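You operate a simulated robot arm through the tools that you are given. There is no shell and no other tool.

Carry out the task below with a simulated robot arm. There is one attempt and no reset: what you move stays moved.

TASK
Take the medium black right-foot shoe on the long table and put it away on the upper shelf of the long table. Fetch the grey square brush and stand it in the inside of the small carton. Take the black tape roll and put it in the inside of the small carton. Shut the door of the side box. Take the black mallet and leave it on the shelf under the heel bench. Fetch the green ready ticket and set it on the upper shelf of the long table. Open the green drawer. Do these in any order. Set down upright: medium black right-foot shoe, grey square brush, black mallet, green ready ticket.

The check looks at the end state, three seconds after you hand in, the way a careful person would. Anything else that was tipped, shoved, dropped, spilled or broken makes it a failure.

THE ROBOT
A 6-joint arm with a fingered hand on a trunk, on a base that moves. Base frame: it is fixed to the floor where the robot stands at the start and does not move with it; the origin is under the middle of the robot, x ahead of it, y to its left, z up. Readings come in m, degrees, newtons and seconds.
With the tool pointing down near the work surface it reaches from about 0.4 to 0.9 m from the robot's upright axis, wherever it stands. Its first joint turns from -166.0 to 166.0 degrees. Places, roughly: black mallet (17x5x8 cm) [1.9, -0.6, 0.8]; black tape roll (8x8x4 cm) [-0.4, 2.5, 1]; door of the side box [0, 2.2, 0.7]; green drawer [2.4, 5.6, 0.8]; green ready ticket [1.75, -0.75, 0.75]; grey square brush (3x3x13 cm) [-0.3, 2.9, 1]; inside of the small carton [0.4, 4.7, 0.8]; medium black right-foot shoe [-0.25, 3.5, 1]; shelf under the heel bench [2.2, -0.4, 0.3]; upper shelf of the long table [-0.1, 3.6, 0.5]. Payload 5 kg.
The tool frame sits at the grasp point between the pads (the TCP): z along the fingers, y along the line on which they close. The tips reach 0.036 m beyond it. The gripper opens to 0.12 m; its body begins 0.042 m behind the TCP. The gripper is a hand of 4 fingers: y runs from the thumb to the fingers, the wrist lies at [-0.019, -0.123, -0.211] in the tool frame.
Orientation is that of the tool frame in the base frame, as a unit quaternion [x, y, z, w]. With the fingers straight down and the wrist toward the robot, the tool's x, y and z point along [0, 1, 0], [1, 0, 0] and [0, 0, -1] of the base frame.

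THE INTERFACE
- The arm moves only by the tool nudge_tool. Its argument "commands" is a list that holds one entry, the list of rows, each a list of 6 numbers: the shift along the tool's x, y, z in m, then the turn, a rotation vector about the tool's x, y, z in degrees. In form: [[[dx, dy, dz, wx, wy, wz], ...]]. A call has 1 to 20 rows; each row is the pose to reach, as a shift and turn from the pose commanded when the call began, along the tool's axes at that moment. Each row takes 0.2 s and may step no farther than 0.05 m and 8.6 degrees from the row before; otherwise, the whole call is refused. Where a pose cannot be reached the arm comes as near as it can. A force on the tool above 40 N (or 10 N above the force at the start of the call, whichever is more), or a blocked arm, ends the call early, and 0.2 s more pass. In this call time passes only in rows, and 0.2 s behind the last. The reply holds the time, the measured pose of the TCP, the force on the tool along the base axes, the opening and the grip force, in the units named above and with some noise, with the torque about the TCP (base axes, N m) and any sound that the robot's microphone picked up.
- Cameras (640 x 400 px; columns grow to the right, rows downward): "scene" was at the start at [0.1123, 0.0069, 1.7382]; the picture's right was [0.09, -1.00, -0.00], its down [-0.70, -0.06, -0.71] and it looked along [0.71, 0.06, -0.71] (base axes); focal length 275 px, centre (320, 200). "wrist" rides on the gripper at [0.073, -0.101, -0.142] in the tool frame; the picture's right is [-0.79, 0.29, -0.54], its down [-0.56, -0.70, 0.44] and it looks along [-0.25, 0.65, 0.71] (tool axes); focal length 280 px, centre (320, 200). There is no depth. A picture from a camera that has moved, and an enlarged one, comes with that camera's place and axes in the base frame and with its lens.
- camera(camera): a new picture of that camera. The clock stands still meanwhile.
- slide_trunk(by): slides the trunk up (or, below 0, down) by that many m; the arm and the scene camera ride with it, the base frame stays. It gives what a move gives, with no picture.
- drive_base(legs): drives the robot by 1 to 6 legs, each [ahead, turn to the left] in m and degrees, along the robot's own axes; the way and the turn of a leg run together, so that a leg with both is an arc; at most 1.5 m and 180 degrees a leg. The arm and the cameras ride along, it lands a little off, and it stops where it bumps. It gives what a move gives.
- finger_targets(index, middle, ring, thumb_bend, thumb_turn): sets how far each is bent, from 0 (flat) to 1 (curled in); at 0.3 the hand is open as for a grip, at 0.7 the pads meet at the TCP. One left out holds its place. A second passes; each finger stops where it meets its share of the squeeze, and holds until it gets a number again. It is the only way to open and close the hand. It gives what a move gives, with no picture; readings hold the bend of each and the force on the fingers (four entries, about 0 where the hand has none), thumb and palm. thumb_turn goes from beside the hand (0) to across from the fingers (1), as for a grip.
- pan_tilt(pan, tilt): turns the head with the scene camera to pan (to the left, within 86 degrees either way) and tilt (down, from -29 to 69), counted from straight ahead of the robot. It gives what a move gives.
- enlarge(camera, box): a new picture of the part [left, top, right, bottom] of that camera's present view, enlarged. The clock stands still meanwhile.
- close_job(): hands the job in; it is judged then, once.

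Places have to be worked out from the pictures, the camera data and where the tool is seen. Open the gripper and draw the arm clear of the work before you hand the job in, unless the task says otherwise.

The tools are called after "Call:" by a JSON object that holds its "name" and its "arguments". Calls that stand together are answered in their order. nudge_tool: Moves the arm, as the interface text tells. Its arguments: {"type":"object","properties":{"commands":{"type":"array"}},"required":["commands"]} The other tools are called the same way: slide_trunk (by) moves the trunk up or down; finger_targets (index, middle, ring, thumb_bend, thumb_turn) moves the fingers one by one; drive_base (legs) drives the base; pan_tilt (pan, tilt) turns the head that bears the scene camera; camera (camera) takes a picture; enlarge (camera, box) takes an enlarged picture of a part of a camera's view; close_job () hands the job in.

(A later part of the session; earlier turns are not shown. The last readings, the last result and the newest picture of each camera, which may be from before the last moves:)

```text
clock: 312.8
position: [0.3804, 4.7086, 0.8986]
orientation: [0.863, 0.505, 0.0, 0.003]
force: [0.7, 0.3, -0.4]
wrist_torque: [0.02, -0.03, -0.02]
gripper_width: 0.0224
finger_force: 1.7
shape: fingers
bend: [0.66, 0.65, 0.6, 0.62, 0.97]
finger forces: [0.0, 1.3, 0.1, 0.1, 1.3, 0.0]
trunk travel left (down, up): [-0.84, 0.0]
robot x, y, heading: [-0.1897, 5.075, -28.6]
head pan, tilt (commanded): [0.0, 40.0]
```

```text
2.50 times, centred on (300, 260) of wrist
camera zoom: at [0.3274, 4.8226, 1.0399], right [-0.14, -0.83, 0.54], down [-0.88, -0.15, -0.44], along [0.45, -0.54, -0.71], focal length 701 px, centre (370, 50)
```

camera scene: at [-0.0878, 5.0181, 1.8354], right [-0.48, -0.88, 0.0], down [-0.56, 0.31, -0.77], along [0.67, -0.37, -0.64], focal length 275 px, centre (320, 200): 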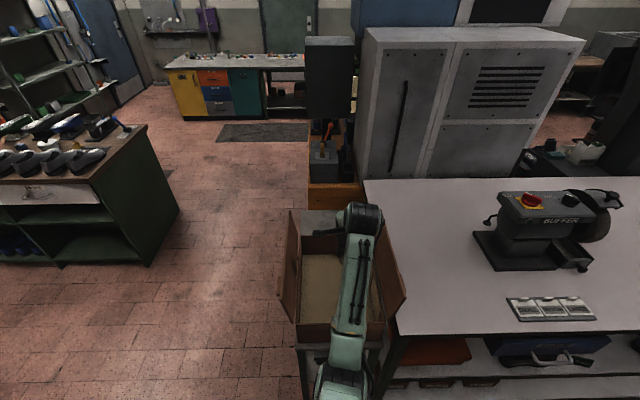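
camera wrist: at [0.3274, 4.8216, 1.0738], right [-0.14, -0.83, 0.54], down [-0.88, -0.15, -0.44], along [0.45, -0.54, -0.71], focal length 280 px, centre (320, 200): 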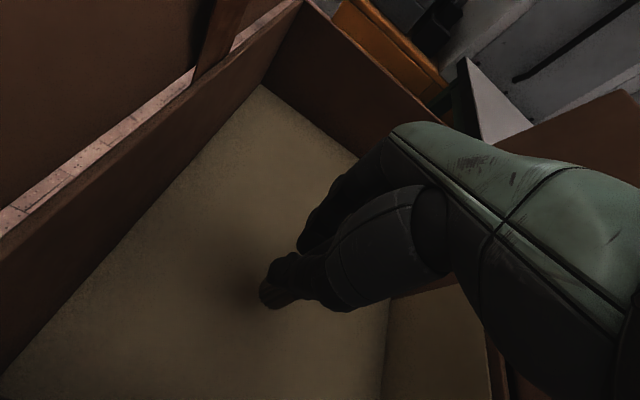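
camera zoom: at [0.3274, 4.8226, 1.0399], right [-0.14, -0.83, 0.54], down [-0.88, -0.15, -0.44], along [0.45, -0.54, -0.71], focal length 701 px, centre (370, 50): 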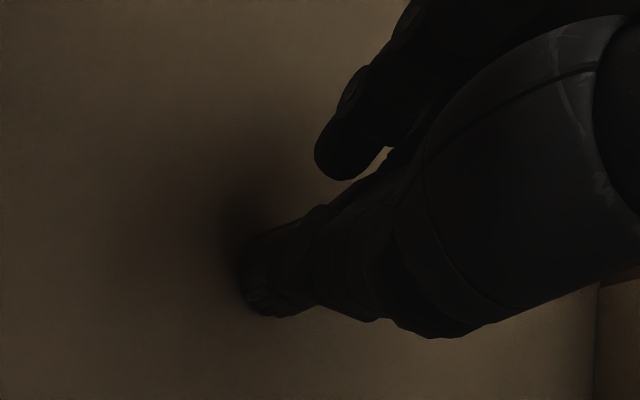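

Grip nearly released with the brush standing. I open further.

Call:
{"name": "finger_targets", "arguments": {"index": 0.58, "middle": 0.58, "ring": 0.52, "thumb_bend": 0.57}}

Call:
{"name": "enlarge", "arguments": {"camera": "wrist", "box": [220, 180, 380, 340]}}

Call:
{"name": "finger_targets", "arguments": {"index": 0.42, "middle": 0.42, "ring": 0.42, "thumb_bend": 0.42}}

Call:
{"name": "camera", "arguments": {"camera": "wrist"}}

```text
clock: 313.8
position: [0.3808, 4.7083, 0.8994]
orientation: [0.863, 0.505, 0.0, 0.001]
force: [-0.4, 0.4, -0.8]
wrist_torque: [-0.01, -0.03, 0.01]
gripper_width: 0.0441
finger_force: 0.0
shape: fingers
bend: [0.57, 0.57, 0.52, 0.56, 0.97]
finger forces: [0.1, 0.0, 0.1, 0.0, 0.0, 0.0]
trunk travel left (down, up): [-0.84, 0.0]
robot x, y, heading: [-0.1921, 5.0705, -28.5]
head pan, tilt (commanded): [0.0, 40.0]
```

```text
2.50 times, centred on (300, 260) of wrist
camera zoom: at [0.3274, 4.8226, 1.0401], right [-0.14, -0.83, 0.54], down [-0.88, -0.15, -0.44], along [0.45, -0.54, -0.71], focal length 701 px, centre (370, 50)
```

zoom: 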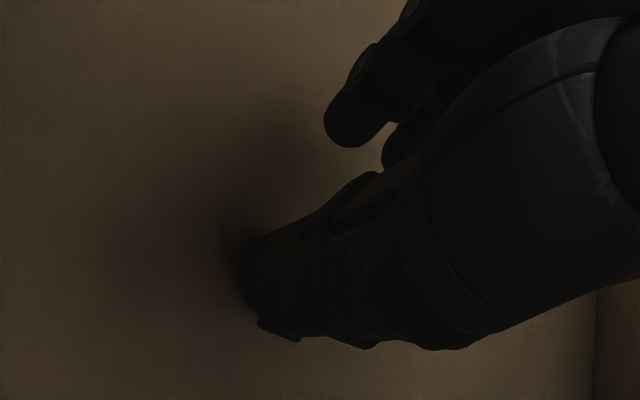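

```text
clock: 314.8
position: [0.3807, 4.708, 0.8979]
orientation: [0.863, 0.505, 0.0, 0.002]
force: [-0.6, 0.0, -0.3]
wrist_torque: [-0.03, 0.02, -0.01]
gripper_width: 0.0877
finger_force: 0.2
shape: fingers
bend: [0.42, 0.42, 0.42, 0.42, 0.97]
finger forces: [0.1, 0.0, 0.0, 0.0, 0.1, 0.0]
trunk travel left (down, up): [-0.84, 0.0]
robot x, y, heading: [-0.1903, 5.0724, -28.8]
head pan, tilt (commanded): [0.0, 40.0]
```

```text
taken
camera wrist: at [0.3274, 4.8226, 1.0401], right [-0.14, -0.83, 0.54], down [-0.88, -0.15, -0.44], along [0.45, -0.54, -0.71], focal length 280 px, centre (320, 200)
```

wrist: 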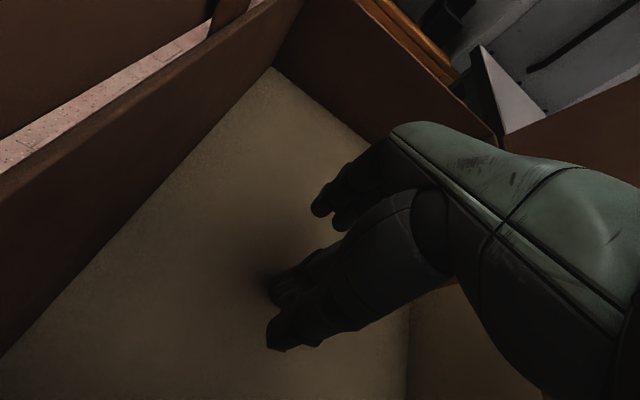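

The brush stands between the open fingers. I raise straight up 16 cm and look.

Call:
{"name": "nudge_tool", "arguments": {"commands": [[[0, 0, -0.02, 0, 0, 0], [0, 0, -0.05, 0, 0, 0], [0, 0, -0.09, 0, 0, 0], [0, 0, -0.13, 0, 0, 0], [0, 0, -0.17, 0, 0, 0], [0, 0, -0.21, 0, 0, 0], [0, 0, -0.25, 0, 0, 0]]]}}

Call:
{"name": "camera", "arguments": {"camera": "wrist"}}

Call:
{"name": "enlarge", "arguments": {"camera": "scene", "box": [260, 170, 440, 320]}}

```text
clock: 316.4
position: [0.3799, 4.7105, 1.1492]
orientation: [0.863, 0.505, 0.0, 0.002]
force: [0.6, -0.1, -0.4]
wrist_torque: [-0.01, 0.01, -0.02]
gripper_width: 0.0879
finger_force: 0.0
shape: fingers
bend: [0.42, 0.42, 0.42, 0.42, 0.97]
finger forces: [0.0, 0.0, 0.1, 0.0, 0.0, 0.0]
trunk travel left (down, up): [-0.84, 0.0]
robot x, y, heading: [-0.1873, 5.0748, -29.0]
head pan, tilt (commanded): [0.0, 40.0]
```

```text
taken
camera wrist: at [0.3269, 4.8222, 1.2911], right [-0.14, -0.83, 0.54], down [-0.88, -0.15, -0.44], along [0.45, -0.54, -0.71], focal length 280 px, centre (320, 200)
```

wrist: 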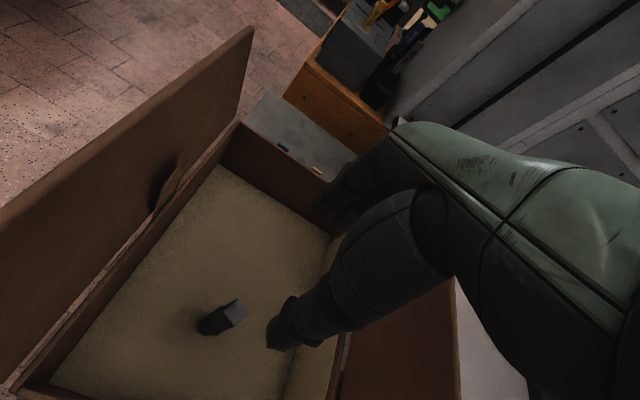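

```text
2.67 times, centred on (350, 245) of scene
camera zoom: at [-0.0865, 5.0176, 1.8352], right [-0.48, -0.88, 0.0], down [-0.56, 0.31, -0.77], along [0.67, -0.37, -0.64], focal length 732 px, centre (240, 80)
```

zoom: 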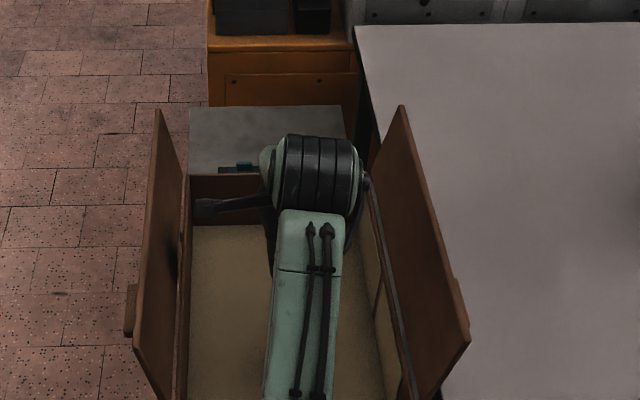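

The brush is standing upright in the carton. Now I raise, back off, turn to face north and reverse down the aisle to the south end of the long table (for the tape and the side-box door).

Call:
{"name": "nudge_tool", "arguments": {"commands": [[[0, 0, -0.05, 0, 0, 0]]]}}

Call:
{"name": "drive_base", "arguments": {"legs": [[-0.22, 0]]}}

Call:
{"name": "enlarge", "arguments": {"camera": "scene", "box": [260, 170, 440, 320]}}

Call:
{"name": "drive_base", "arguments": {"legs": [[0, 90.8], [-1.2, 0], [-1.2, 0], [-0.7, 0]]}}

```text
clock: 316.8
position: [0.3792, 4.7096, 1.1996]
orientation: [0.863, 0.505, 0.0, 0.002]
force: [0.3, 0.6, -0.2]
wrist_torque: [-0.02, 0.01, 0.0]
gripper_width: 0.0881
finger_force: 0.1
shape: fingers
bend: [0.42, 0.42, 0.42, 0.42, 0.97]
finger forces: [0.1, 0.0, 0.0, 0.0, 0.0, 0.0]
trunk travel left (down, up): [-0.84, 0.0]
robot x, y, heading: [-0.188, 5.0726, -28.5]
head pan, tilt (commanded): [0.0, 40.0]
```

```text
clock: 318.6
position: [0.19, 4.8136, 1.2]
orientation: [0.863, 0.506, 0.0, 0.002]
force: [0.2, -0.5, 0.4]
wrist_torque: [-0.01, -0.01, 0.03]
gripper_width: 0.0882
finger_force: 0.1
shape: fingers
bend: [0.42, 0.42, 0.42, 0.42, 0.97]
finger forces: [0.0, 0.1, 0.0, 0.0, 0.1, 0.0]
trunk travel left (down, up): [-0.84, 0.0]
robot x, y, heading: [-0.378, 5.1767, -28.6]
head pan, tilt (commanded): [0.0, 40.0]
```

```text
2.67 times, centred on (350, 245) of scene
camera zoom: at [-0.2763, 5.1214, 1.8352], right [-0.48, -0.88, 0.0], down [-0.56, 0.31, -0.77], along [0.67, -0.37, -0.64], focal length 732 px, centre (240, 80)
```

zoom: 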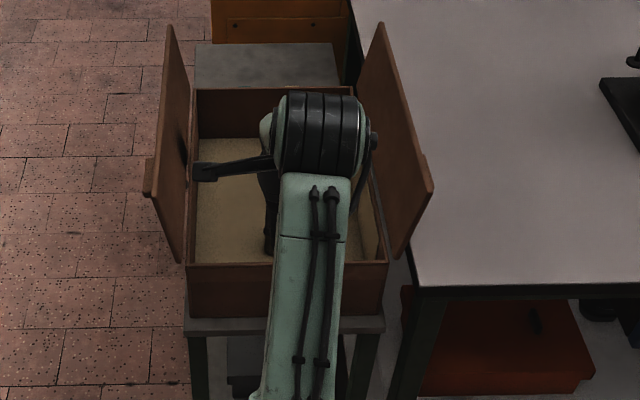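

```text
clock: 339.8
position: [-1.4645, 3.0253, 1.2009]
orientation: [0.273, 0.962, 0.003, 0.001]
force: [-0.6, 0.1, -0.4]
wrist_torque: [0.0, 0.01, -0.03]
gripper_width: 0.0877
finger_force: 0.2
shape: fingers
bend: [0.42, 0.42, 0.42, 0.42, 0.97]
finger forces: [0.0, 0.0, 0.0, 0.0, 0.1, 0.0]
trunk travel left (down, up): [-0.84, 0.0]
robot x, y, heading: [-1.8541, 2.4714, 59.0]
head pan, tilt (commanded): [0.0, 40.0]
```

I'm at the south-west corner area. Now turn east, drive to in front of the table's south end, and turn to face it.

Call:
{"name": "drive_base", "arguments": {"legs": [[0, -88.5], [1.28, 0], [0, 91.5]]}}

Call:
{"name": "pan_tilt", "arguments": {"pan": -10, "tilt": 38}}

Call:
{"name": "camera", "arguments": {"camera": "scene"}}

Call:
{"name": "camera", "arguments": {"camera": "wrist"}}

```text
clock: 356.1
position: [-0.3703, 2.3652, 1.1982]
orientation: [0.264, 0.965, 0.001, 0.001]
force: [0.3, -0.1, 0.3]
wrist_torque: [-0.01, 0.04, 0.01]
gripper_width: 0.0882
finger_force: 0.1
shape: fingers
bend: [0.42, 0.42, 0.42, 0.42, 0.97]
finger forces: [0.0, 0.0, 0.0, 0.0, 0.0, 0.0]
trunk travel left (down, up): [-0.84, 0.0]
robot x, y, heading: [-0.7479, 1.804, 59.9]
head pan, tilt (commanded): [0.0, 40.0]
```

```text
clock: 356.8
position: [-0.3713, 2.3649, 1.2006]
orientation: [0.264, 0.965, 0.001, 0.002]
force: [0.7, -0.6, 0.4]
wrist_torque: [0.03, -0.03, 0.05]
gripper_width: 0.088
finger_force: 0.0
shape: fingers
bend: [0.42, 0.42, 0.42, 0.42, 0.97]
finger forces: [0.0, 0.0, 0.0, 0.1, 0.1, 0.0]
trunk travel left (down, up): [-0.84, 0.0]
robot x, y, heading: [-0.7476, 1.8056, 60.0]
head pan, tilt (commanded): [-10.0, 38.0]
```

```text
taken
camera scene: at [-0.6764, 1.8974, 1.8383], right [0.77, -0.64, 0.0], down [-0.4, -0.47, -0.79], along [0.51, 0.6, -0.62], focal length 275 px, centre (320, 200)
```

scene: 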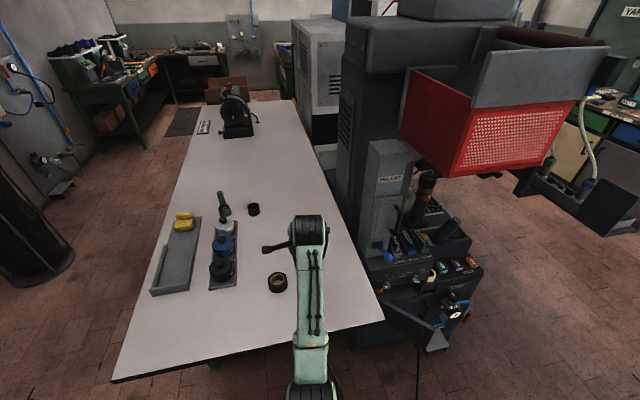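

```text
taken
camera wrist: at [-0.4852, 2.3151, 1.3421], right [0.82, -0.16, 0.54], down [0.13, -0.89, -0.44], along [0.55, 0.44, -0.71], focal length 280 px, centre (320, 200)
```

wrist: 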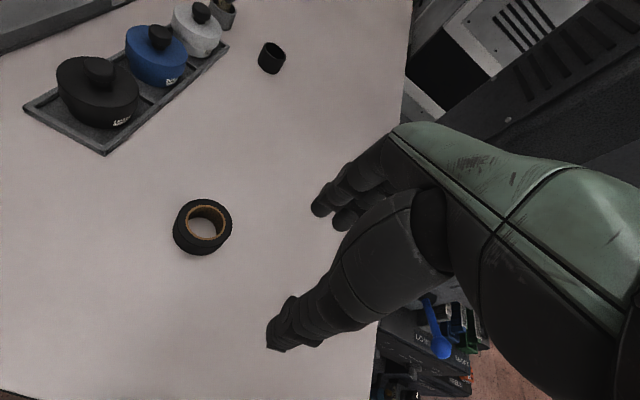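

Tape roll is near. First I zoom toward the machine's side box and its open door.

Call:
{"name": "enlarge", "arguments": {"camera": "scene", "box": [330, 220, 530, 400]}}

Call:
{"name": "enlarge", "arguments": {"camera": "scene", "box": [200, 180, 340, 320]}}

```text
2.22 times, centred on (430, 310) of scene
camera zoom: at [-0.6764, 1.8974, 1.8383], right [0.77, -0.64, 0.0], down [-0.4, -0.47, -0.79], along [0.51, 0.6, -0.62], focal length 610 px, centre (76, -44)
```

zoom: 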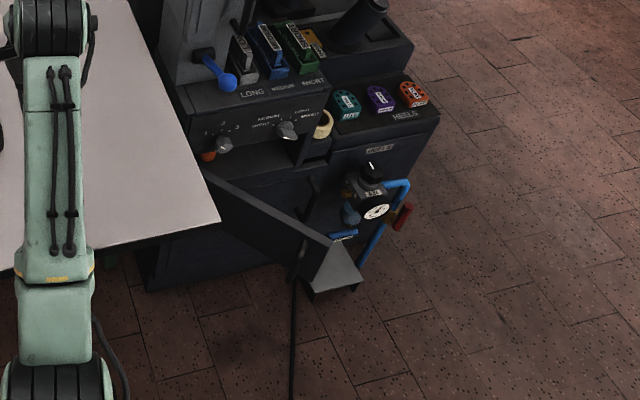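

```text
2.86 times, centred on (270, 250) of scene
camera zoom: at [-0.6764, 1.8974, 1.8383], right [0.77, -0.64, 0.0], down [-0.4, -0.47, -0.79], along [0.51, 0.6, -0.62], focal length 785 px, centre (463, 57)
```

zoom: 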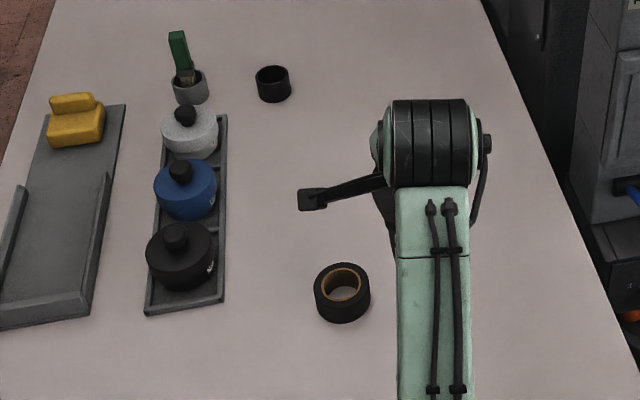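

The side-box door is hinged at its left (about (-0.08,2.235)) and stands open with its free end near (0.0,2.02), z≈0.6–0.8. I reposition a bit to the right/south, with the arm off the table, to push it shut first.

Call:
{"name": "drive_base", "arguments": {"legs": [[0, -83], [0.2, 0]]}}

Call:
{"name": "finger_targets", "arguments": {"index": 0.72, "middle": 0.72, "ring": 0.72, "thumb_bend": 0.66}}

Call:
{"name": "slide_trunk", "arguments": {"by": -0.4}}

Call:
{"name": "pan_tilt", "arguments": {"pan": 55, "tilt": 35}}

Call:
{"name": "camera", "arguments": {"camera": "scene"}}

```text
clock: 362.8
position: [0.0358, 1.4121, 1.2014]
orientation: [0.839, 0.543, 0.0, 0.003]
force: [0.0, -0.6, 0.3]
wrist_torque: [-0.02, -0.01, 0.0]
gripper_width: 0.088
finger_force: 0.1
shape: fingers
bend: [0.42, 0.42, 0.42, 0.42, 0.97]
finger forces: [0.0, 0.1, 0.1, 0.0, 0.1, 0.0]
trunk travel left (down, up): [-0.84, 0.0]
robot x, y, heading: [-0.5632, 1.7266, -23.5]
head pan, tilt (commanded): [-10.0, 38.0]
```

```text
clock: 363.8
position: [0.0351, 1.4114, 1.1997]
orientation: [0.839, 0.543, 0.0, 0.002]
force: [-0.4, 0.4, 0.3]
wrist_torque: [-0.01, 0.01, 0.04]
gripper_width: 0.0062
finger_force: 0.1
shape: fingers
bend: [0.72, 0.72, 0.72, 0.66, 0.97]
finger forces: [0.0, 0.0, 0.0, 0.0, 0.0, 0.0]
trunk travel left (down, up): [-0.84, 0.0]
robot x, y, heading: [-0.5628, 1.724, -23.5]
head pan, tilt (commanded): [-10.0, 38.0]
```

```text
clock: 367.6
position: [0.0372, 1.411, 0.7999]
orientation: [0.84, 0.543, 0.0, 0.002]
force: [-0.5, -0.2, -0.4]
wrist_torque: [0.0, -0.01, -0.01]
gripper_width: 0.006
finger_force: 0.0
shape: fingers
bend: [0.72, 0.72, 0.72, 0.66, 0.97]
finger forces: [0.0, 0.1, 0.1, 0.0, 0.0, 0.0]
trunk travel left (down, up): [-0.44, 0.4]
robot x, y, heading: [-0.5634, 1.7217, -23.8]
head pan, tilt (commanded): [-10.0, 38.0]
```

```text
clock: 368.9
position: [0.0374, 1.4116, 0.8]
orientation: [0.84, 0.543, 0.001, 0.002]
force: [-0.3, 0.1, -0.2]
wrist_torque: [0.0, 0.0, 0.03]
gripper_width: 0.0063
finger_force: 0.0
shape: fingers
bend: [0.72, 0.72, 0.72, 0.66, 0.97]
finger forces: [0.1, 0.0, 0.0, 0.1, 0.0, 0.2]
trunk travel left (down, up): [-0.44, 0.4]
robot x, y, heading: [-0.5615, 1.7244, -23.6]
head pan, tilt (commanded): [55.0, 35.0]
```

```text
taken
camera scene: at [-0.458, 1.7577, 1.4429], right [0.52, -0.85, 0.0], down [-0.49, -0.3, -0.82], along [0.7, 0.43, -0.57], focal length 275 px, centre (320, 200)
```

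scene: 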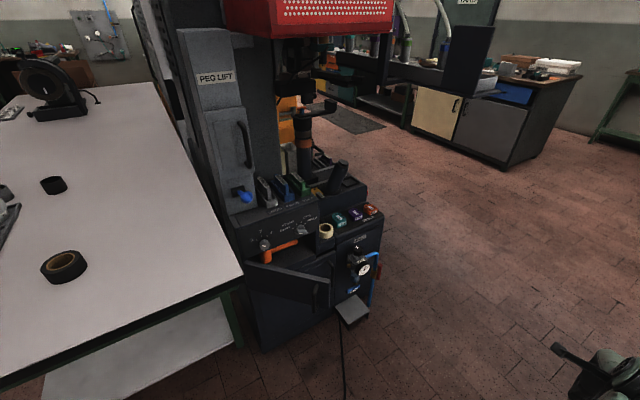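

Good view of the machine. I zoom in on the side box and door.

Call:
{"name": "enlarge", "arguments": {"camera": "scene", "box": [220, 180, 400, 340]}}

```text
2.50 times, centred on (310, 260) of scene
camera zoom: at [-0.458, 1.7577, 1.4429], right [0.52, -0.85, 0.0], down [-0.49, -0.3, -0.82], along [0.7, 0.43, -0.57], focal length 687 px, centre (345, 50)
```

zoom: 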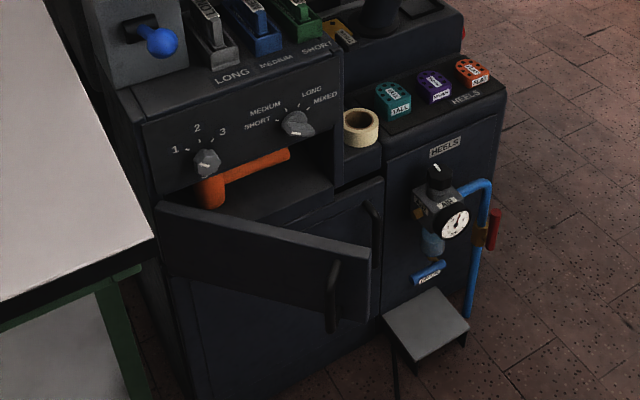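

Door: hinge ≈(-0.06,2.25), free edge with handle ≈(0.03,2.01), height ≈0.64–0.77. I retract the arm, lower the fist to z≈0.74, and turn the robot to face the door.

Call:
{"name": "nudge_tool", "arguments": {"commands": [[[0, -0.045, 0.02, 0, 0, 0], [0, -0.09, 0.04, 0, 0, 0], [0, -0.13, 0.06, 0, 0, 0]]]}}

Call:
{"name": "drive_base", "arguments": {"legs": [[0, 53.5]]}}

Call:
{"name": "pan_tilt", "arguments": {"pan": 5, "tilt": 40}}

Call:
{"name": "camera", "arguments": {"camera": "scene"}}

Call:
{"name": "camera", "arguments": {"camera": "wrist"}}

```text
clock: 369.7
position: [-0.0841, 1.4636, 0.7419]
orientation: [0.84, 0.543, 0.001, 0.003]
force: [0.8, 0.3, 0.6]
wrist_torque: [-0.02, 0.0, 0.03]
gripper_width: 0.0059
finger_force: 0.0
shape: fingers
bend: [0.72, 0.72, 0.72, 0.66, 0.97]
finger forces: [0.0, 0.1, 0.1, 0.1, 0.1, 0.1]
trunk travel left (down, up): [-0.44, 0.4]
robot x, y, heading: [-0.5621, 1.7261, -23.2]
head pan, tilt (commanded): [55.0, 35.0]
```

```text
clock: 373.0
position: [-0.068, 1.956, 0.7407]
orientation: [0.503, 0.864, 0.001, 0.003]
force: [-1.3, 0.0, 0.4]
wrist_torque: [-0.02, 0.01, -0.01]
gripper_width: 0.0061
finger_force: 0.1
shape: fingers
bend: [0.72, 0.72, 0.72, 0.66, 0.97]
finger forces: [0.0, 0.0, 0.1, 0.0, 0.0, 0.0]
trunk travel left (down, up): [-0.44, 0.4]
robot x, y, heading: [-0.5617, 1.7231, 30.3]
head pan, tilt (commanded): [55.0, 35.0]
```

```text
clock: 374.1
position: [-0.0676, 1.956, 0.7419]
orientation: [0.503, 0.864, 0.0, 0.002]
force: [0.8, 0.2, 0.0]
wrist_torque: [0.0, -0.01, 0.01]
gripper_width: 0.0057
finger_force: 0.1
shape: fingers
bend: [0.72, 0.72, 0.72, 0.66, 0.97]
finger forces: [0.0, 0.0, 0.1, 0.0, 0.0, 0.0]
trunk travel left (down, up): [-0.44, 0.4]
robot x, y, heading: [-0.564, 1.7266, 30.5]
head pan, tilt (commanded): [5.0, 40.0]
```

```text
taken
camera scene: at [-0.4654, 1.788, 1.4353], right [0.58, -0.82, 0.0], down [-0.52, -0.37, -0.77], along [0.63, 0.44, -0.64], focal length 275 px, centre (320, 200)
```

scene: 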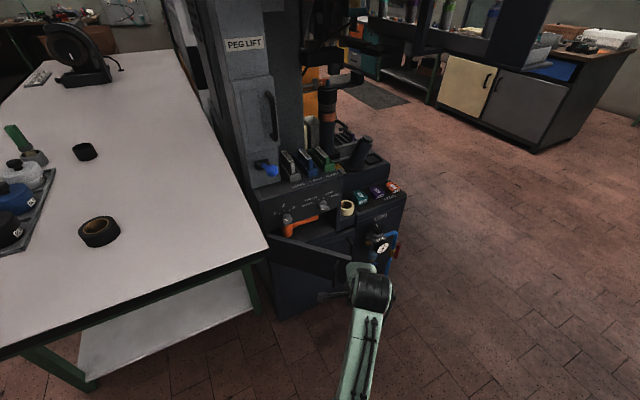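

```text
taken
camera wrist: at [-0.1921, 1.9695, 0.8831], right [0.64, -0.54, 0.54], down [-0.33, -0.83, -0.44], along [0.7, 0.1, -0.71], focal length 280 px, centre (320, 200)
```

wrist: 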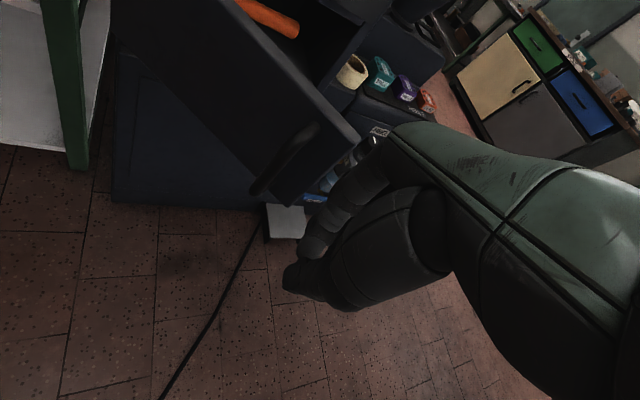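

The door's outer face is ~8–10 cm ahead of the fist. I shift 3.5 cm left and push forward in steps.

Call:
{"name": "nudge_tool", "arguments": {"commands": [[[0.035, 0, 0, 0, 0, 0], [0.035, 0.03, 0, 0, 0, 0], [0.035, 0.06, 0, 0, 0, 0], [0.035, 0.085, 0, 0, 0, 0], [0.035, 0.11, 0, 0, 0, 0]]]}}

Call:
{"name": "camera", "arguments": {"camera": "wrist"}}

Call:
{"name": "enlarge", "arguments": {"camera": "scene", "box": [230, 170, 420, 320]}}

```text
clock: 375.4
position: [0.0124, 2.0422, 0.7408]
orientation: [0.504, 0.864, 0.001, 0.002]
force: [0.4, -0.2, -0.1]
wrist_torque: [0.01, -0.04, 0.03]
gripper_width: 0.0055
finger_force: 0.1
shape: fingers
bend: [0.72, 0.72, 0.72, 0.66, 0.98]
finger forces: [0.1, 0.1, 0.0, 0.1, 0.0, 0.1]
trunk travel left (down, up): [-0.44, 0.4]
robot x, y, heading: [-0.5599, 1.7252, 30.3]
head pan, tilt (commanded): [5.0, 40.0]
```

```text
taken
camera wrist: at [-0.1124, 2.0555, 0.8828], right [0.64, -0.54, 0.54], down [-0.33, -0.83, -0.44], along [0.69, 0.1, -0.71], focal length 280 px, centre (320, 200)
```

wrist: 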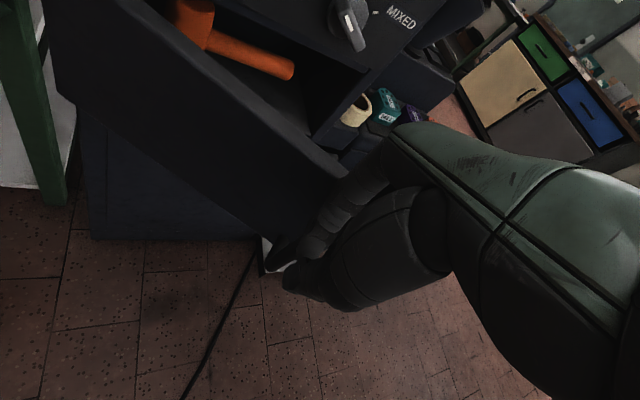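

```text
2.67 times, centred on (325, 245) of scene
camera zoom: at [-0.4647, 1.7889, 1.4352], right [0.58, -0.82, 0.0], down [-0.53, -0.37, -0.77], along [0.63, 0.44, -0.64], focal length 732 px, centre (307, 80)
```

zoom: 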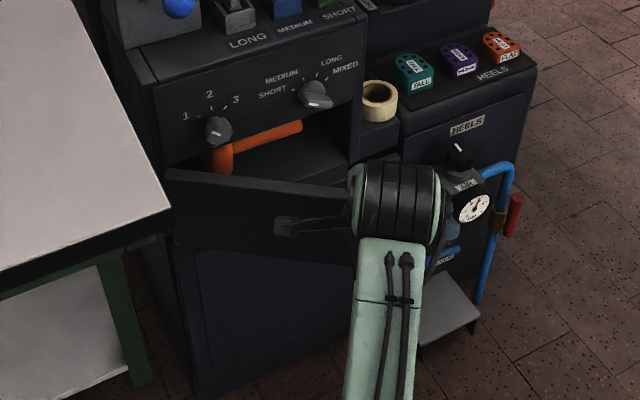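

The fist is right at the free edge. I shift another 3 cm left while continuing to push.

Call:
{"name": "nudge_tool", "arguments": {"commands": [[[0.02, 0.0, 0, 0, 0, 0], [0.035, 0.02, 0, 0, 0, 0], [0.035, 0.045, 0, 0, 0, 0], [0.035, 0.07, 0, 0, 0, 0]]]}}

Call:
{"name": "camera", "arguments": {"camera": "wrist"}}

Call:
{"name": "enlarge", "arguments": {"camera": "scene", "box": [230, 170, 420, 320]}}

```text
clock: 376.4
position: [0.0537, 2.1065, 0.7407]
orientation: [0.503, 0.864, 0.001, 0.001]
force: [-0.1, 0.3, -1.2]
wrist_torque: [0.02, -0.01, 0.03]
gripper_width: 0.0057
finger_force: 0.1
shape: fingers
bend: [0.72, 0.72, 0.72, 0.66, 0.98]
finger forces: [0.1, 0.1, 0.1, 0.1, 0.0, 0.0]
trunk travel left (down, up): [-0.44, 0.4]
robot x, y, heading: [-0.5648, 1.7255, 30.2]
head pan, tilt (commanded): [5.0, 40.0]
```

```text
taken
camera wrist: at [-0.07, 2.12, 0.8824], right [0.64, -0.54, 0.54], down [-0.33, -0.83, -0.44], along [0.69, 0.1, -0.71], focal length 280 px, centre (320, 200)
```

wrist: 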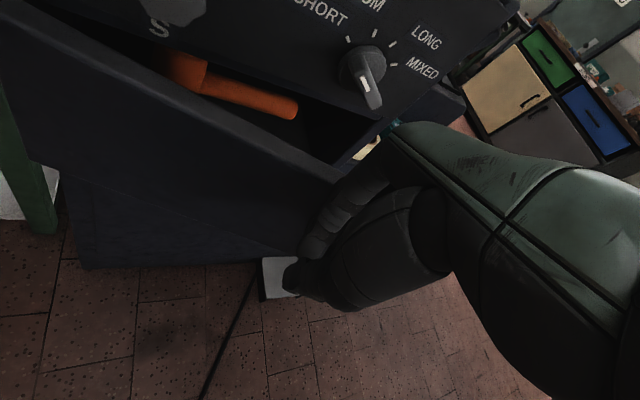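

```text
2.67 times, centred on (325, 245) of scene
camera zoom: at [-0.4648, 1.7883, 1.4352], right [0.58, -0.82, 0.0], down [-0.53, -0.37, -0.77], along [0.63, 0.44, -0.64], focal length 732 px, centre (307, 80)
```

zoom: 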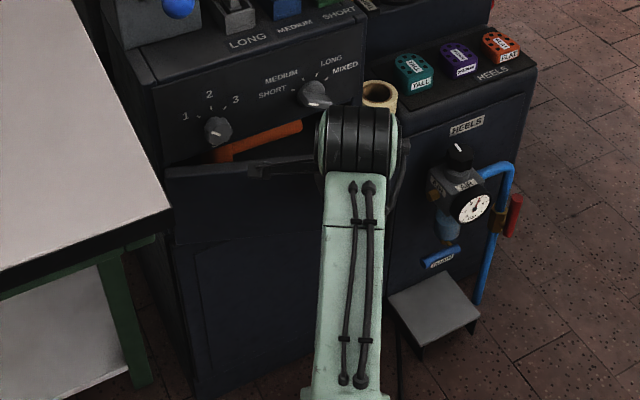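

The door is swinging closed. I continue pushing in 2 cm steps.

Call:
{"name": "nudge_tool", "arguments": {"commands": [[[0, 0.02, 0, 0, 0, 0], [0, 0.04, 0, 0, 0, 0], [0, 0.055, 0, 0, 0, 0]]]}}

Call:
{"name": "camera", "arguments": {"camera": "wrist"}}

Call:
{"name": "enlarge", "arguments": {"camera": "scene", "box": [230, 170, 420, 320]}}

```text
clock: 377.1
position: [0.1024, 2.1345, 0.7432]
orientation: [0.502, 0.865, 0.002, 0.002]
force: [-1.1, 1.9, 2.5]
wrist_torque: [0.0, -0.03, 0.09]
gripper_width: 0.0059
finger_force: 2.0
shape: fingers
bend: [0.72, 0.72, 0.72, 0.66, 0.98]
finger forces: [0.1, 3.8, 0.0, 0.0, 0.1, 0.0]
trunk travel left (down, up): [-0.44, 0.4]
robot x, y, heading: [-0.5622, 1.7245, 30.1]
head pan, tilt (commanded): [5.0, 40.0]
```

```text
taken
camera wrist: at [-0.0229, 2.1476, 0.8846], right [0.64, -0.54, 0.54], down [-0.33, -0.83, -0.45], along [0.7, 0.11, -0.71], focal length 280 px, centre (320, 200)
```

wrist: 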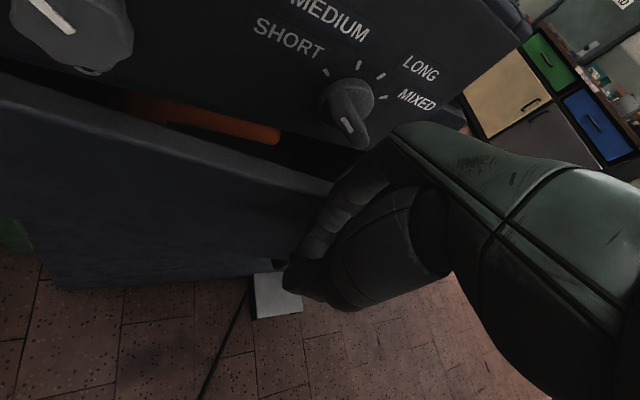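

```text
2.67 times, centred on (325, 245) of scene
camera zoom: at [-0.4657, 1.7885, 1.4353], right [0.58, -0.82, 0.0], down [-0.52, -0.37, -0.77], along [0.63, 0.44, -0.64], focal length 732 px, centre (307, 80)
```

zoom: 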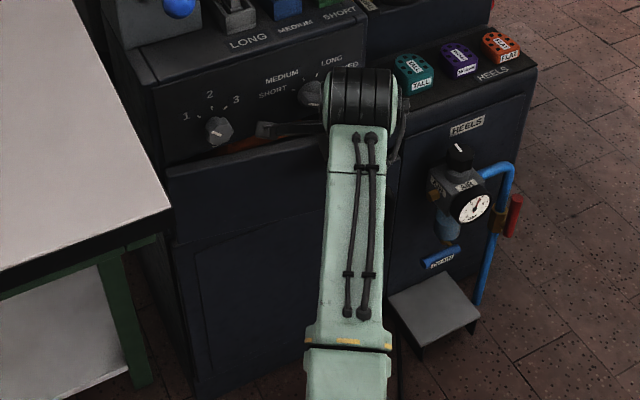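

The door is nearly closed. The wrist camera is getting close to the left knob, so I back 1 cm, shift 3 cm right (toward the free edge) and continue pushing gently.

Call:
{"name": "nudge_tool", "arguments": {"commands": [[[0, -0.012, 0, 0, 0, 0], [-0.03, -0.012, 0, 0, 0, 0], [-0.035, 0.005, 0, 0, 0, 0], [-0.035, 0.015, 0, 0, 0, 0]]]}}

Call:
{"name": "camera", "arguments": {"camera": "wrist"}}

Call:
{"name": "enlarge", "arguments": {"camera": "scene", "box": [230, 170, 420, 320]}}

```text
clock: 378.1
position: [0.1321, 2.1105, 0.7412]
orientation: [0.503, 0.864, 0.001, 0.002]
force: [-0.6, -0.1, 0.1]
wrist_torque: [-0.02, 0.02, 0.0]
gripper_width: 0.0054
finger_force: 0.4
shape: fingers
bend: [0.72, 0.72, 0.72, 0.66, 0.98]
finger forces: [0.6, 0.0, 0.1, 0.0, 0.0, 0.0]
trunk travel left (down, up): [-0.44, 0.4]
robot x, y, heading: [-0.5595, 1.7241, 30.1]
head pan, tilt (commanded): [5.0, 40.0]
```

```text
taken
camera wrist: at [0.0079, 2.1242, 0.8838], right [0.64, -0.54, 0.54], down [-0.33, -0.83, -0.44], along [0.7, 0.1, -0.71], focal length 280 px, centre (320, 200)
```

wrist: 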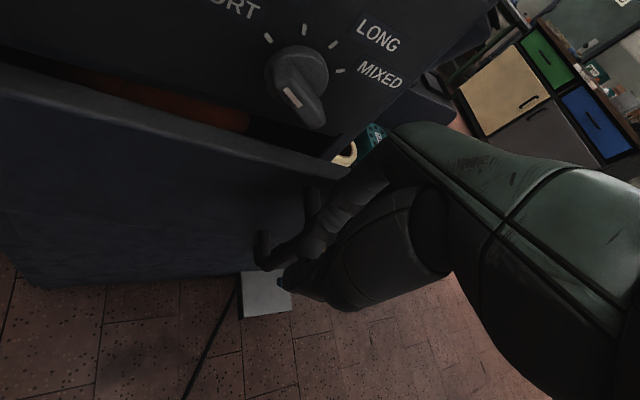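

```text
2.67 times, centred on (325, 245) of scene
camera zoom: at [-0.465, 1.7876, 1.4353], right [0.58, -0.82, 0.0], down [-0.53, -0.37, -0.77], along [0.63, 0.44, -0.64], focal length 732 px, centre (307, 80)
```

zoom: 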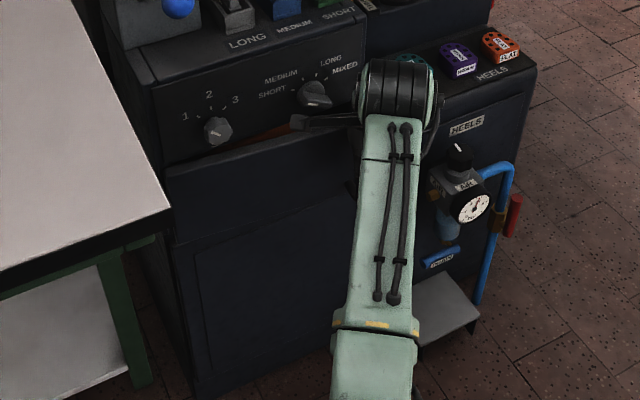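

There is still a small gap. To keep clear of the knobs I lower the fist 4.5 cm and push further.

Call:
{"name": "nudge_tool", "arguments": {"commands": [[[0, -0.01, 0.02, 0, 0, 0], [0, -0.01, 0.045, 0, 0, 0], [0, 0.01, 0.045, 0, 0, 0], [0, 0.025, 0.045, 0, 0, 0]]]}}

Call:
{"name": "camera", "arguments": {"camera": "wrist"}}

Call:
{"name": "enlarge", "arguments": {"camera": "scene", "box": [230, 170, 420, 320]}}

```text
clock: 379.1
position: [0.1587, 2.1191, 0.6992]
orientation: [0.506, 0.863, 0.003, 0.003]
force: [4.0, -22.4, 7.0]
wrist_torque: [0.37, 0.02, -0.25]
gripper_width: 0.002
finger_force: 9.2
shape: fingers
bend: [0.72, 0.72, 0.72, 0.65, 0.98]
finger forces: [19.1, 0.0, 0.0, 0.1, 0.1, 0.1]
trunk travel left (down, up): [-0.44, 0.4]
robot x, y, heading: [-0.5616, 1.7206, 30.1]
head pan, tilt (commanded): [5.0, 40.0]
```

```text
taken
camera wrist: at [0.0334, 2.1328, 0.8402], right [0.63, -0.55, 0.55], down [-0.33, -0.83, -0.45], along [0.7, 0.1, -0.71], focal length 280 px, centre (320, 200)
```

wrist: 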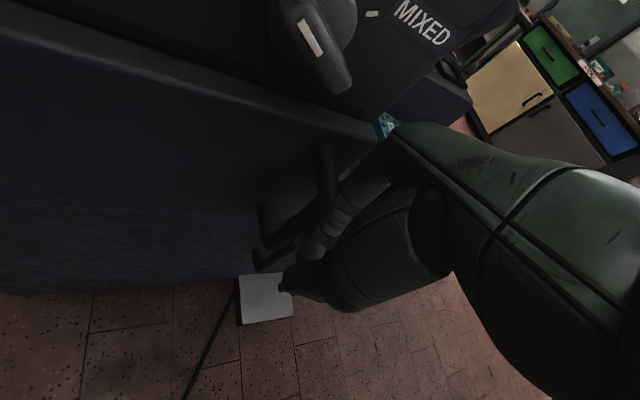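

```text
2.67 times, centred on (325, 245) of scene
camera zoom: at [-0.4628, 1.7866, 1.4353], right [0.57, -0.82, 0.0], down [-0.53, -0.37, -0.77], along [0.63, 0.44, -0.64], focal length 732 px, centre (307, 80)
```

zoom: 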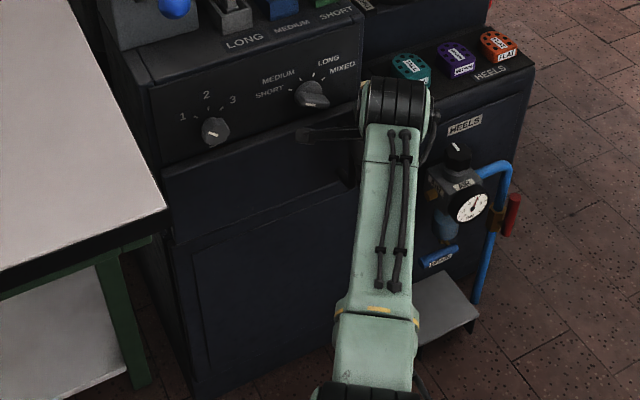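

Force rose to 22 N, so the door seems to be at its stop. I back the hand away and check the door.

Call:
{"name": "nudge_tool", "arguments": {"commands": [[[0, -0.03, 0, 0, 0, 0], [0, -0.07, 0, 0, 0, 0], [0, -0.11, 0, 0, 0, 0], [0, -0.15, 0, 0, 0, 0], [-0.03, -0.19, 0, 0, 0, 0], [-0.07, -0.21, 0, 0, 0, 0]]]}}

Call:
{"name": "enlarge", "arguments": {"camera": "scene", "box": [230, 170, 420, 320]}}

Call:
{"name": "camera", "arguments": {"camera": "wrist"}}

```text
clock: 379.6
position: [0.1372, 2.0985, 0.7006]
orientation: [0.511, 0.86, 0.004, 0.008]
force: [15.3, -14.5, -1.0]
wrist_torque: [0.15, 0.2, -0.68]
gripper_width: 0.009
finger_force: 10.4
shape: fingers
bend: [0.72, 0.72, 0.72, 0.66, 0.98]
finger forces: [21.3, 0.1, 0.1, 0.1, 0.0, 0.1]
trunk travel left (down, up): [-0.44, 0.4]
robot x, y, heading: [-0.5602, 1.7207, 29.6]
head pan, tilt (commanded): [5.0, 40.0]
stopped in row 2: the force on the tool passed its limit at 45 N (the readings are from after the stop); the commanded pose is now the measured one
```

```text
2.67 times, centred on (325, 245) of scene
camera zoom: at [-0.4634, 1.7869, 1.4351], right [0.57, -0.82, 0.0], down [-0.53, -0.37, -0.77], along [0.63, 0.44, -0.64], focal length 732 px, centre (307, 80)
```

zoom: 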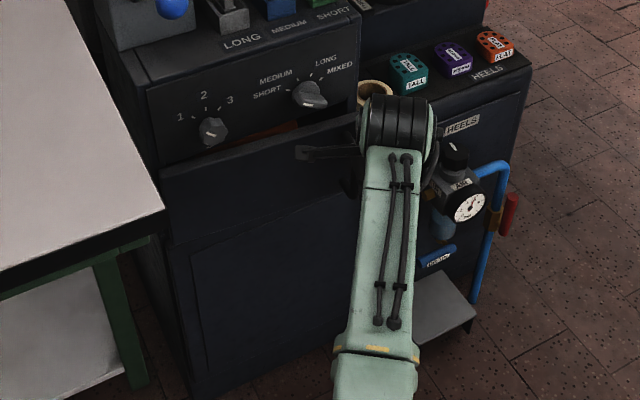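

```text
taken
camera wrist: at [0.0112, 2.1143, 0.8411], right [0.62, -0.55, 0.55], down [-0.34, -0.83, -0.45], along [0.71, 0.09, -0.7], focal length 280 px, centre (320, 200)
```

wrist: 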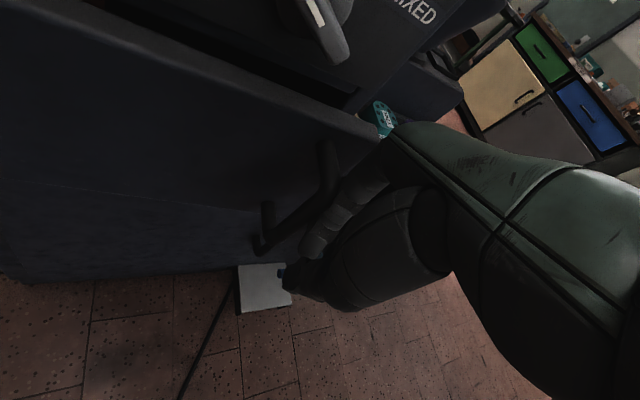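

The index finger is hooked behind the door handle. I relieve by moving slightly forward and then sideways to the right, away from the handle.

Call:
{"name": "nudge_tool", "arguments": {"commands": [[[0, 0.012, 0, 0, 0, 0], [-0.015, 0.015, 0, 0, 0, 0], [-0.03, 0.015, 0, 0, 0, 0]]]}}

Call:
{"name": "camera", "arguments": {"camera": "wrist"}}

```text
clock: 380.4
position: [0.1638, 2.0843, 0.7013]
orientation: [0.507, 0.862, 0.004, 0.005]
force: [-0.3, 0.1, -0.1]
wrist_torque: [-0.01, -0.03, 0.02]
gripper_width: 0.0062
finger_force: 0.1
shape: fingers
bend: [0.72, 0.72, 0.72, 0.66, 0.98]
finger forces: [0.1, 0.0, 0.0, 0.0, 0.0, 0.1]
trunk travel left (down, up): [-0.44, 0.4]
robot x, y, heading: [-0.5633, 1.7259, 30.1]
head pan, tilt (commanded): [5.0, 40.0]
```

```text
taken
camera wrist: at [0.0373, 2.0983, 0.8419], right [0.63, -0.55, 0.55], down [-0.33, -0.83, -0.45], along [0.7, 0.1, -0.7], focal length 280 px, centre (320, 200)
```

wrist: 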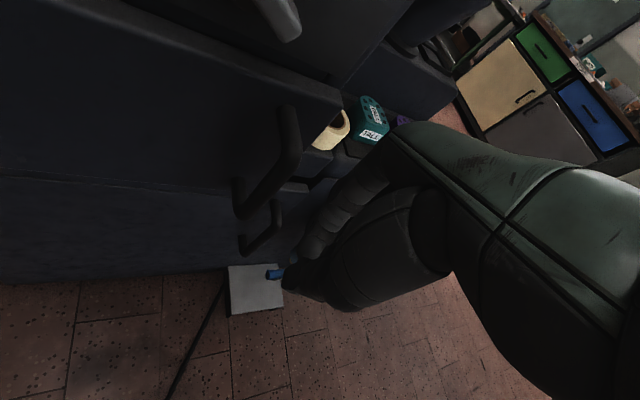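

Freed (forces zero). The handle bar sits ~6.6 cm left and 3 cm ahead of the TCP. I back off, center the fist on the handle bar itself, and push it straight in.

Call:
{"name": "nudge_tool", "arguments": {"commands": [[[0, -0.03, 0, 0, 0, 0], [0, -0.06, 0, 0, 0, 0], [0.035, -0.065, 0, 0, 0, 0], [0.066, -0.065, 0, 0, 0, 0]]]}}

Call:
{"name": "camera", "arguments": {"camera": "wrist"}}

Call:
{"name": "enlarge", "arguments": {"camera": "scene", "box": [230, 170, 420, 320]}}

```text
clock: 381.4
position: [0.0716, 2.1106, 0.702]
orientation: [0.507, 0.862, 0.005, 0.006]
force: [0.2, 0.1, 0.0]
wrist_torque: [0.01, 0.01, 0.01]
gripper_width: 0.006
finger_force: 0.0
shape: fingers
bend: [0.72, 0.72, 0.72, 0.66, 0.98]
finger forces: [0.1, 0.1, 0.0, 0.0, 0.0, 0.0]
trunk travel left (down, up): [-0.44, 0.4]
robot x, y, heading: [-0.5599, 1.7234, 30.2]
head pan, tilt (commanded): [5.0, 40.0]
```

```text
taken
camera wrist: at [-0.0533, 2.1259, 0.8423], right [0.63, -0.55, 0.55], down [-0.33, -0.83, -0.45], along [0.7, 0.1, -0.7], focal length 280 px, centre (320, 200)
```

wrist: 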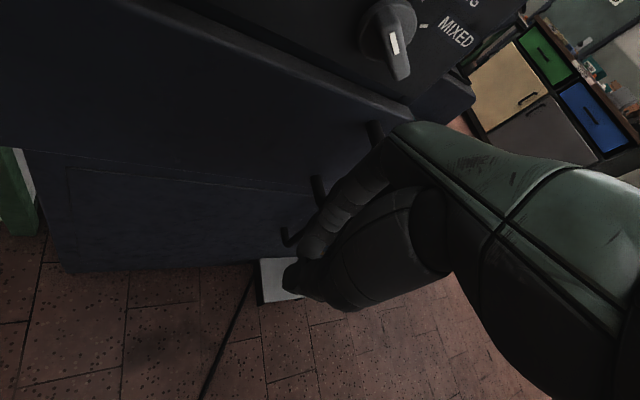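

```text
2.67 times, centred on (325, 245) of scene
camera zoom: at [-0.4648, 1.788, 1.4353], right [0.57, -0.82, 0.0], down [-0.53, -0.37, -0.77], along [0.63, 0.44, -0.64], focal length 732 px, centre (307, 80)
```

zoom: 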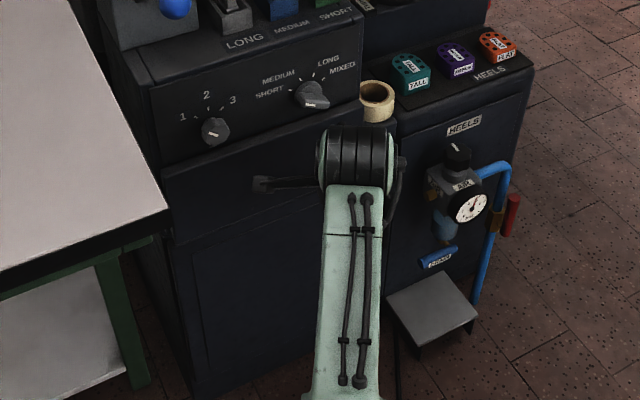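

The door already looks almost shut. I push straight in on the handle until the force rises.

Call:
{"name": "nudge_tool", "arguments": {"commands": [[[0, 0.025, 0, 0, 0, 0], [0, 0.045, 0, 0, 0, 0], [0, 0.06, 0, 0, 0, 0]]]}}

Call:
{"name": "nudge_tool", "arguments": {"commands": [[[0, 0.008, 0, 0, 0, 0], [0, 0.016, 0, 0, 0, 0]]]}}

Call:
{"name": "camera", "arguments": {"camera": "wrist"}}

```text
clock: 382.2
position: [0.1261, 2.1373, 0.7038]
orientation: [0.509, 0.861, 0.005, 0.007]
force: [-17.3, -14.4, 3.4]
wrist_torque: [0.18, -0.37, -0.34]
gripper_width: 0.0062
finger_force: 11.1
shape: fingers
bend: [0.72, 0.72, 0.72, 0.66, 0.97]
finger forces: [0.0, 23.3, 0.0, 0.1, 0.1, 0.0]
trunk travel left (down, up): [-0.44, 0.4]
robot x, y, heading: [-0.5602, 1.724, 29.9]
head pan, tilt (commanded): [5.0, 40.0]
```

```text
clock: 382.7
position: [0.1324, 2.1404, 0.7018]
orientation: [0.508, 0.861, 0.001, 0.006]
force: [-22.8, -14.2, 12.6]
wrist_torque: [0.22, -0.66, -0.13]
gripper_width: 0.0028
finger_force: 17.8
shape: fingers
bend: [0.72, 0.72, 0.72, 0.65, 0.97]
finger forces: [11.5, 23.3, 0.0, 0.0, 0.1, 0.0]
trunk travel left (down, up): [-0.44, 0.4]
robot x, y, heading: [-0.564, 1.7213, 29.9]
head pan, tilt (commanded): [5.0, 40.0]
stopped in row 2: the force on the tool passed its limit at 42 N (the readings are from after the stop); the commanded pose is now the measured one
```

```text
taken
camera wrist: at [0.0074, 2.1556, 0.8436], right [0.63, -0.55, 0.55], down [-0.34, -0.83, -0.44], along [0.7, 0.09, -0.71], focal length 280 px, centre (320, 200)
```

wrist: 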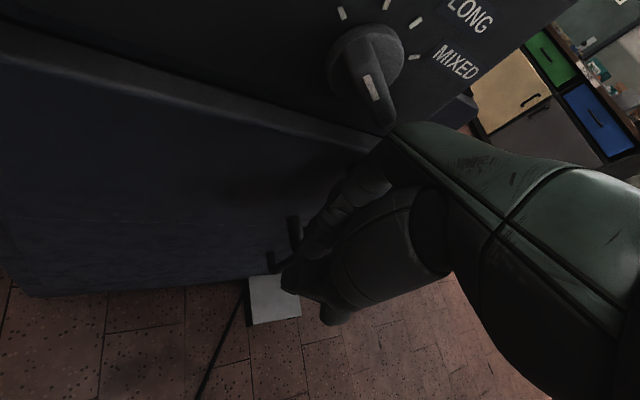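

Strong resistance (42 N): the door is against its stop. I back straight off in small steps, watching for hooking.

Call:
{"name": "nudge_tool", "arguments": {"commands": [[[0, -0.015, 0, 0, 0, 0], [0, -0.03, 0, 0, 0, 0]]]}}

Call:
{"name": "nudge_tool", "arguments": {"commands": [[[0, -0.03, 0, 0, 0, 0], [0, -0.06, 0, 0, 0, 0], [0, -0.1, 0, 0, 0, 0]]]}}

Call:
{"name": "camera", "arguments": {"camera": "wrist"}}

Call:
{"name": "enlarge", "arguments": {"camera": "scene", "box": [230, 170, 420, 320]}}

```text
clock: 383.3
position: [0.1096, 2.1265, 0.6985]
orientation: [0.509, 0.861, 0.0, 0.006]
force: [-4.0, -5.3, 0.2]
wrist_torque: [0.05, 0.02, -0.15]
gripper_width: 0.0053
finger_force: 3.8
shape: fingers
bend: [0.72, 0.72, 0.72, 0.66, 0.97]
finger forces: [0.1, 6.6, 0.0, 0.0, 0.0, 0.0]
trunk travel left (down, up): [-0.44, 0.4]
robot x, y, heading: [-0.5586, 1.7244, 29.9]
head pan, tilt (commanded): [5.0, 40.0]
```

```text
clock: 384.1
position: [0.0208, 2.0776, 0.6994]
orientation: [0.508, 0.861, 0.003, 0.006]
force: [-0.5, -0.2, -0.3]
wrist_torque: [0.0, -0.01, 0.07]
gripper_width: 0.0055
finger_force: 0.1
shape: fingers
bend: [0.72, 0.72, 0.72, 0.66, 0.97]
finger forces: [0.1, 0.1, 0.0, 0.1, 0.1, 0.0]
trunk travel left (down, up): [-0.44, 0.4]
robot x, y, heading: [-0.5628, 1.7254, 30.0]
head pan, tilt (commanded): [5.0, 40.0]
```

```text
taken
camera wrist: at [-0.1046, 2.0929, 0.8403], right [0.63, -0.55, 0.55], down [-0.34, -0.83, -0.44], along [0.7, 0.09, -0.71], focal length 280 px, centre (320, 200)
```

wrist: 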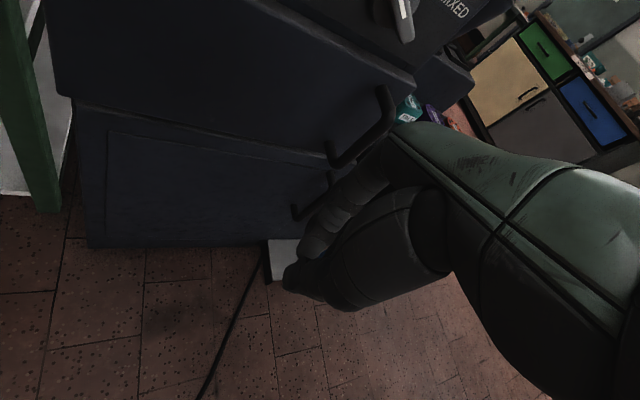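

```text
2.67 times, centred on (325, 245) of scene
camera zoom: at [-0.466, 1.7868, 1.4355], right [0.57, -0.82, 0.0], down [-0.53, -0.37, -0.77], along [0.63, 0.44, -0.64], focal length 732 px, centre (307, 80)
```

zoom: 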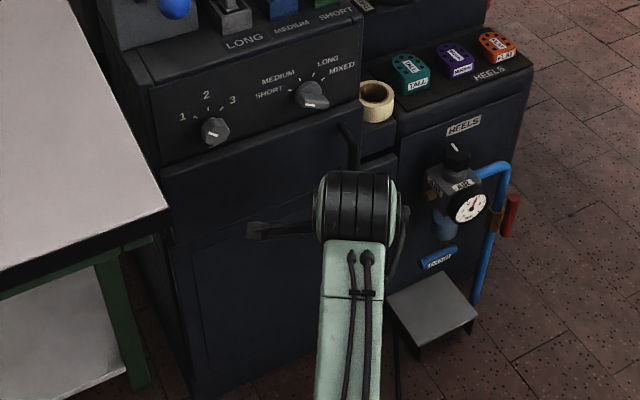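

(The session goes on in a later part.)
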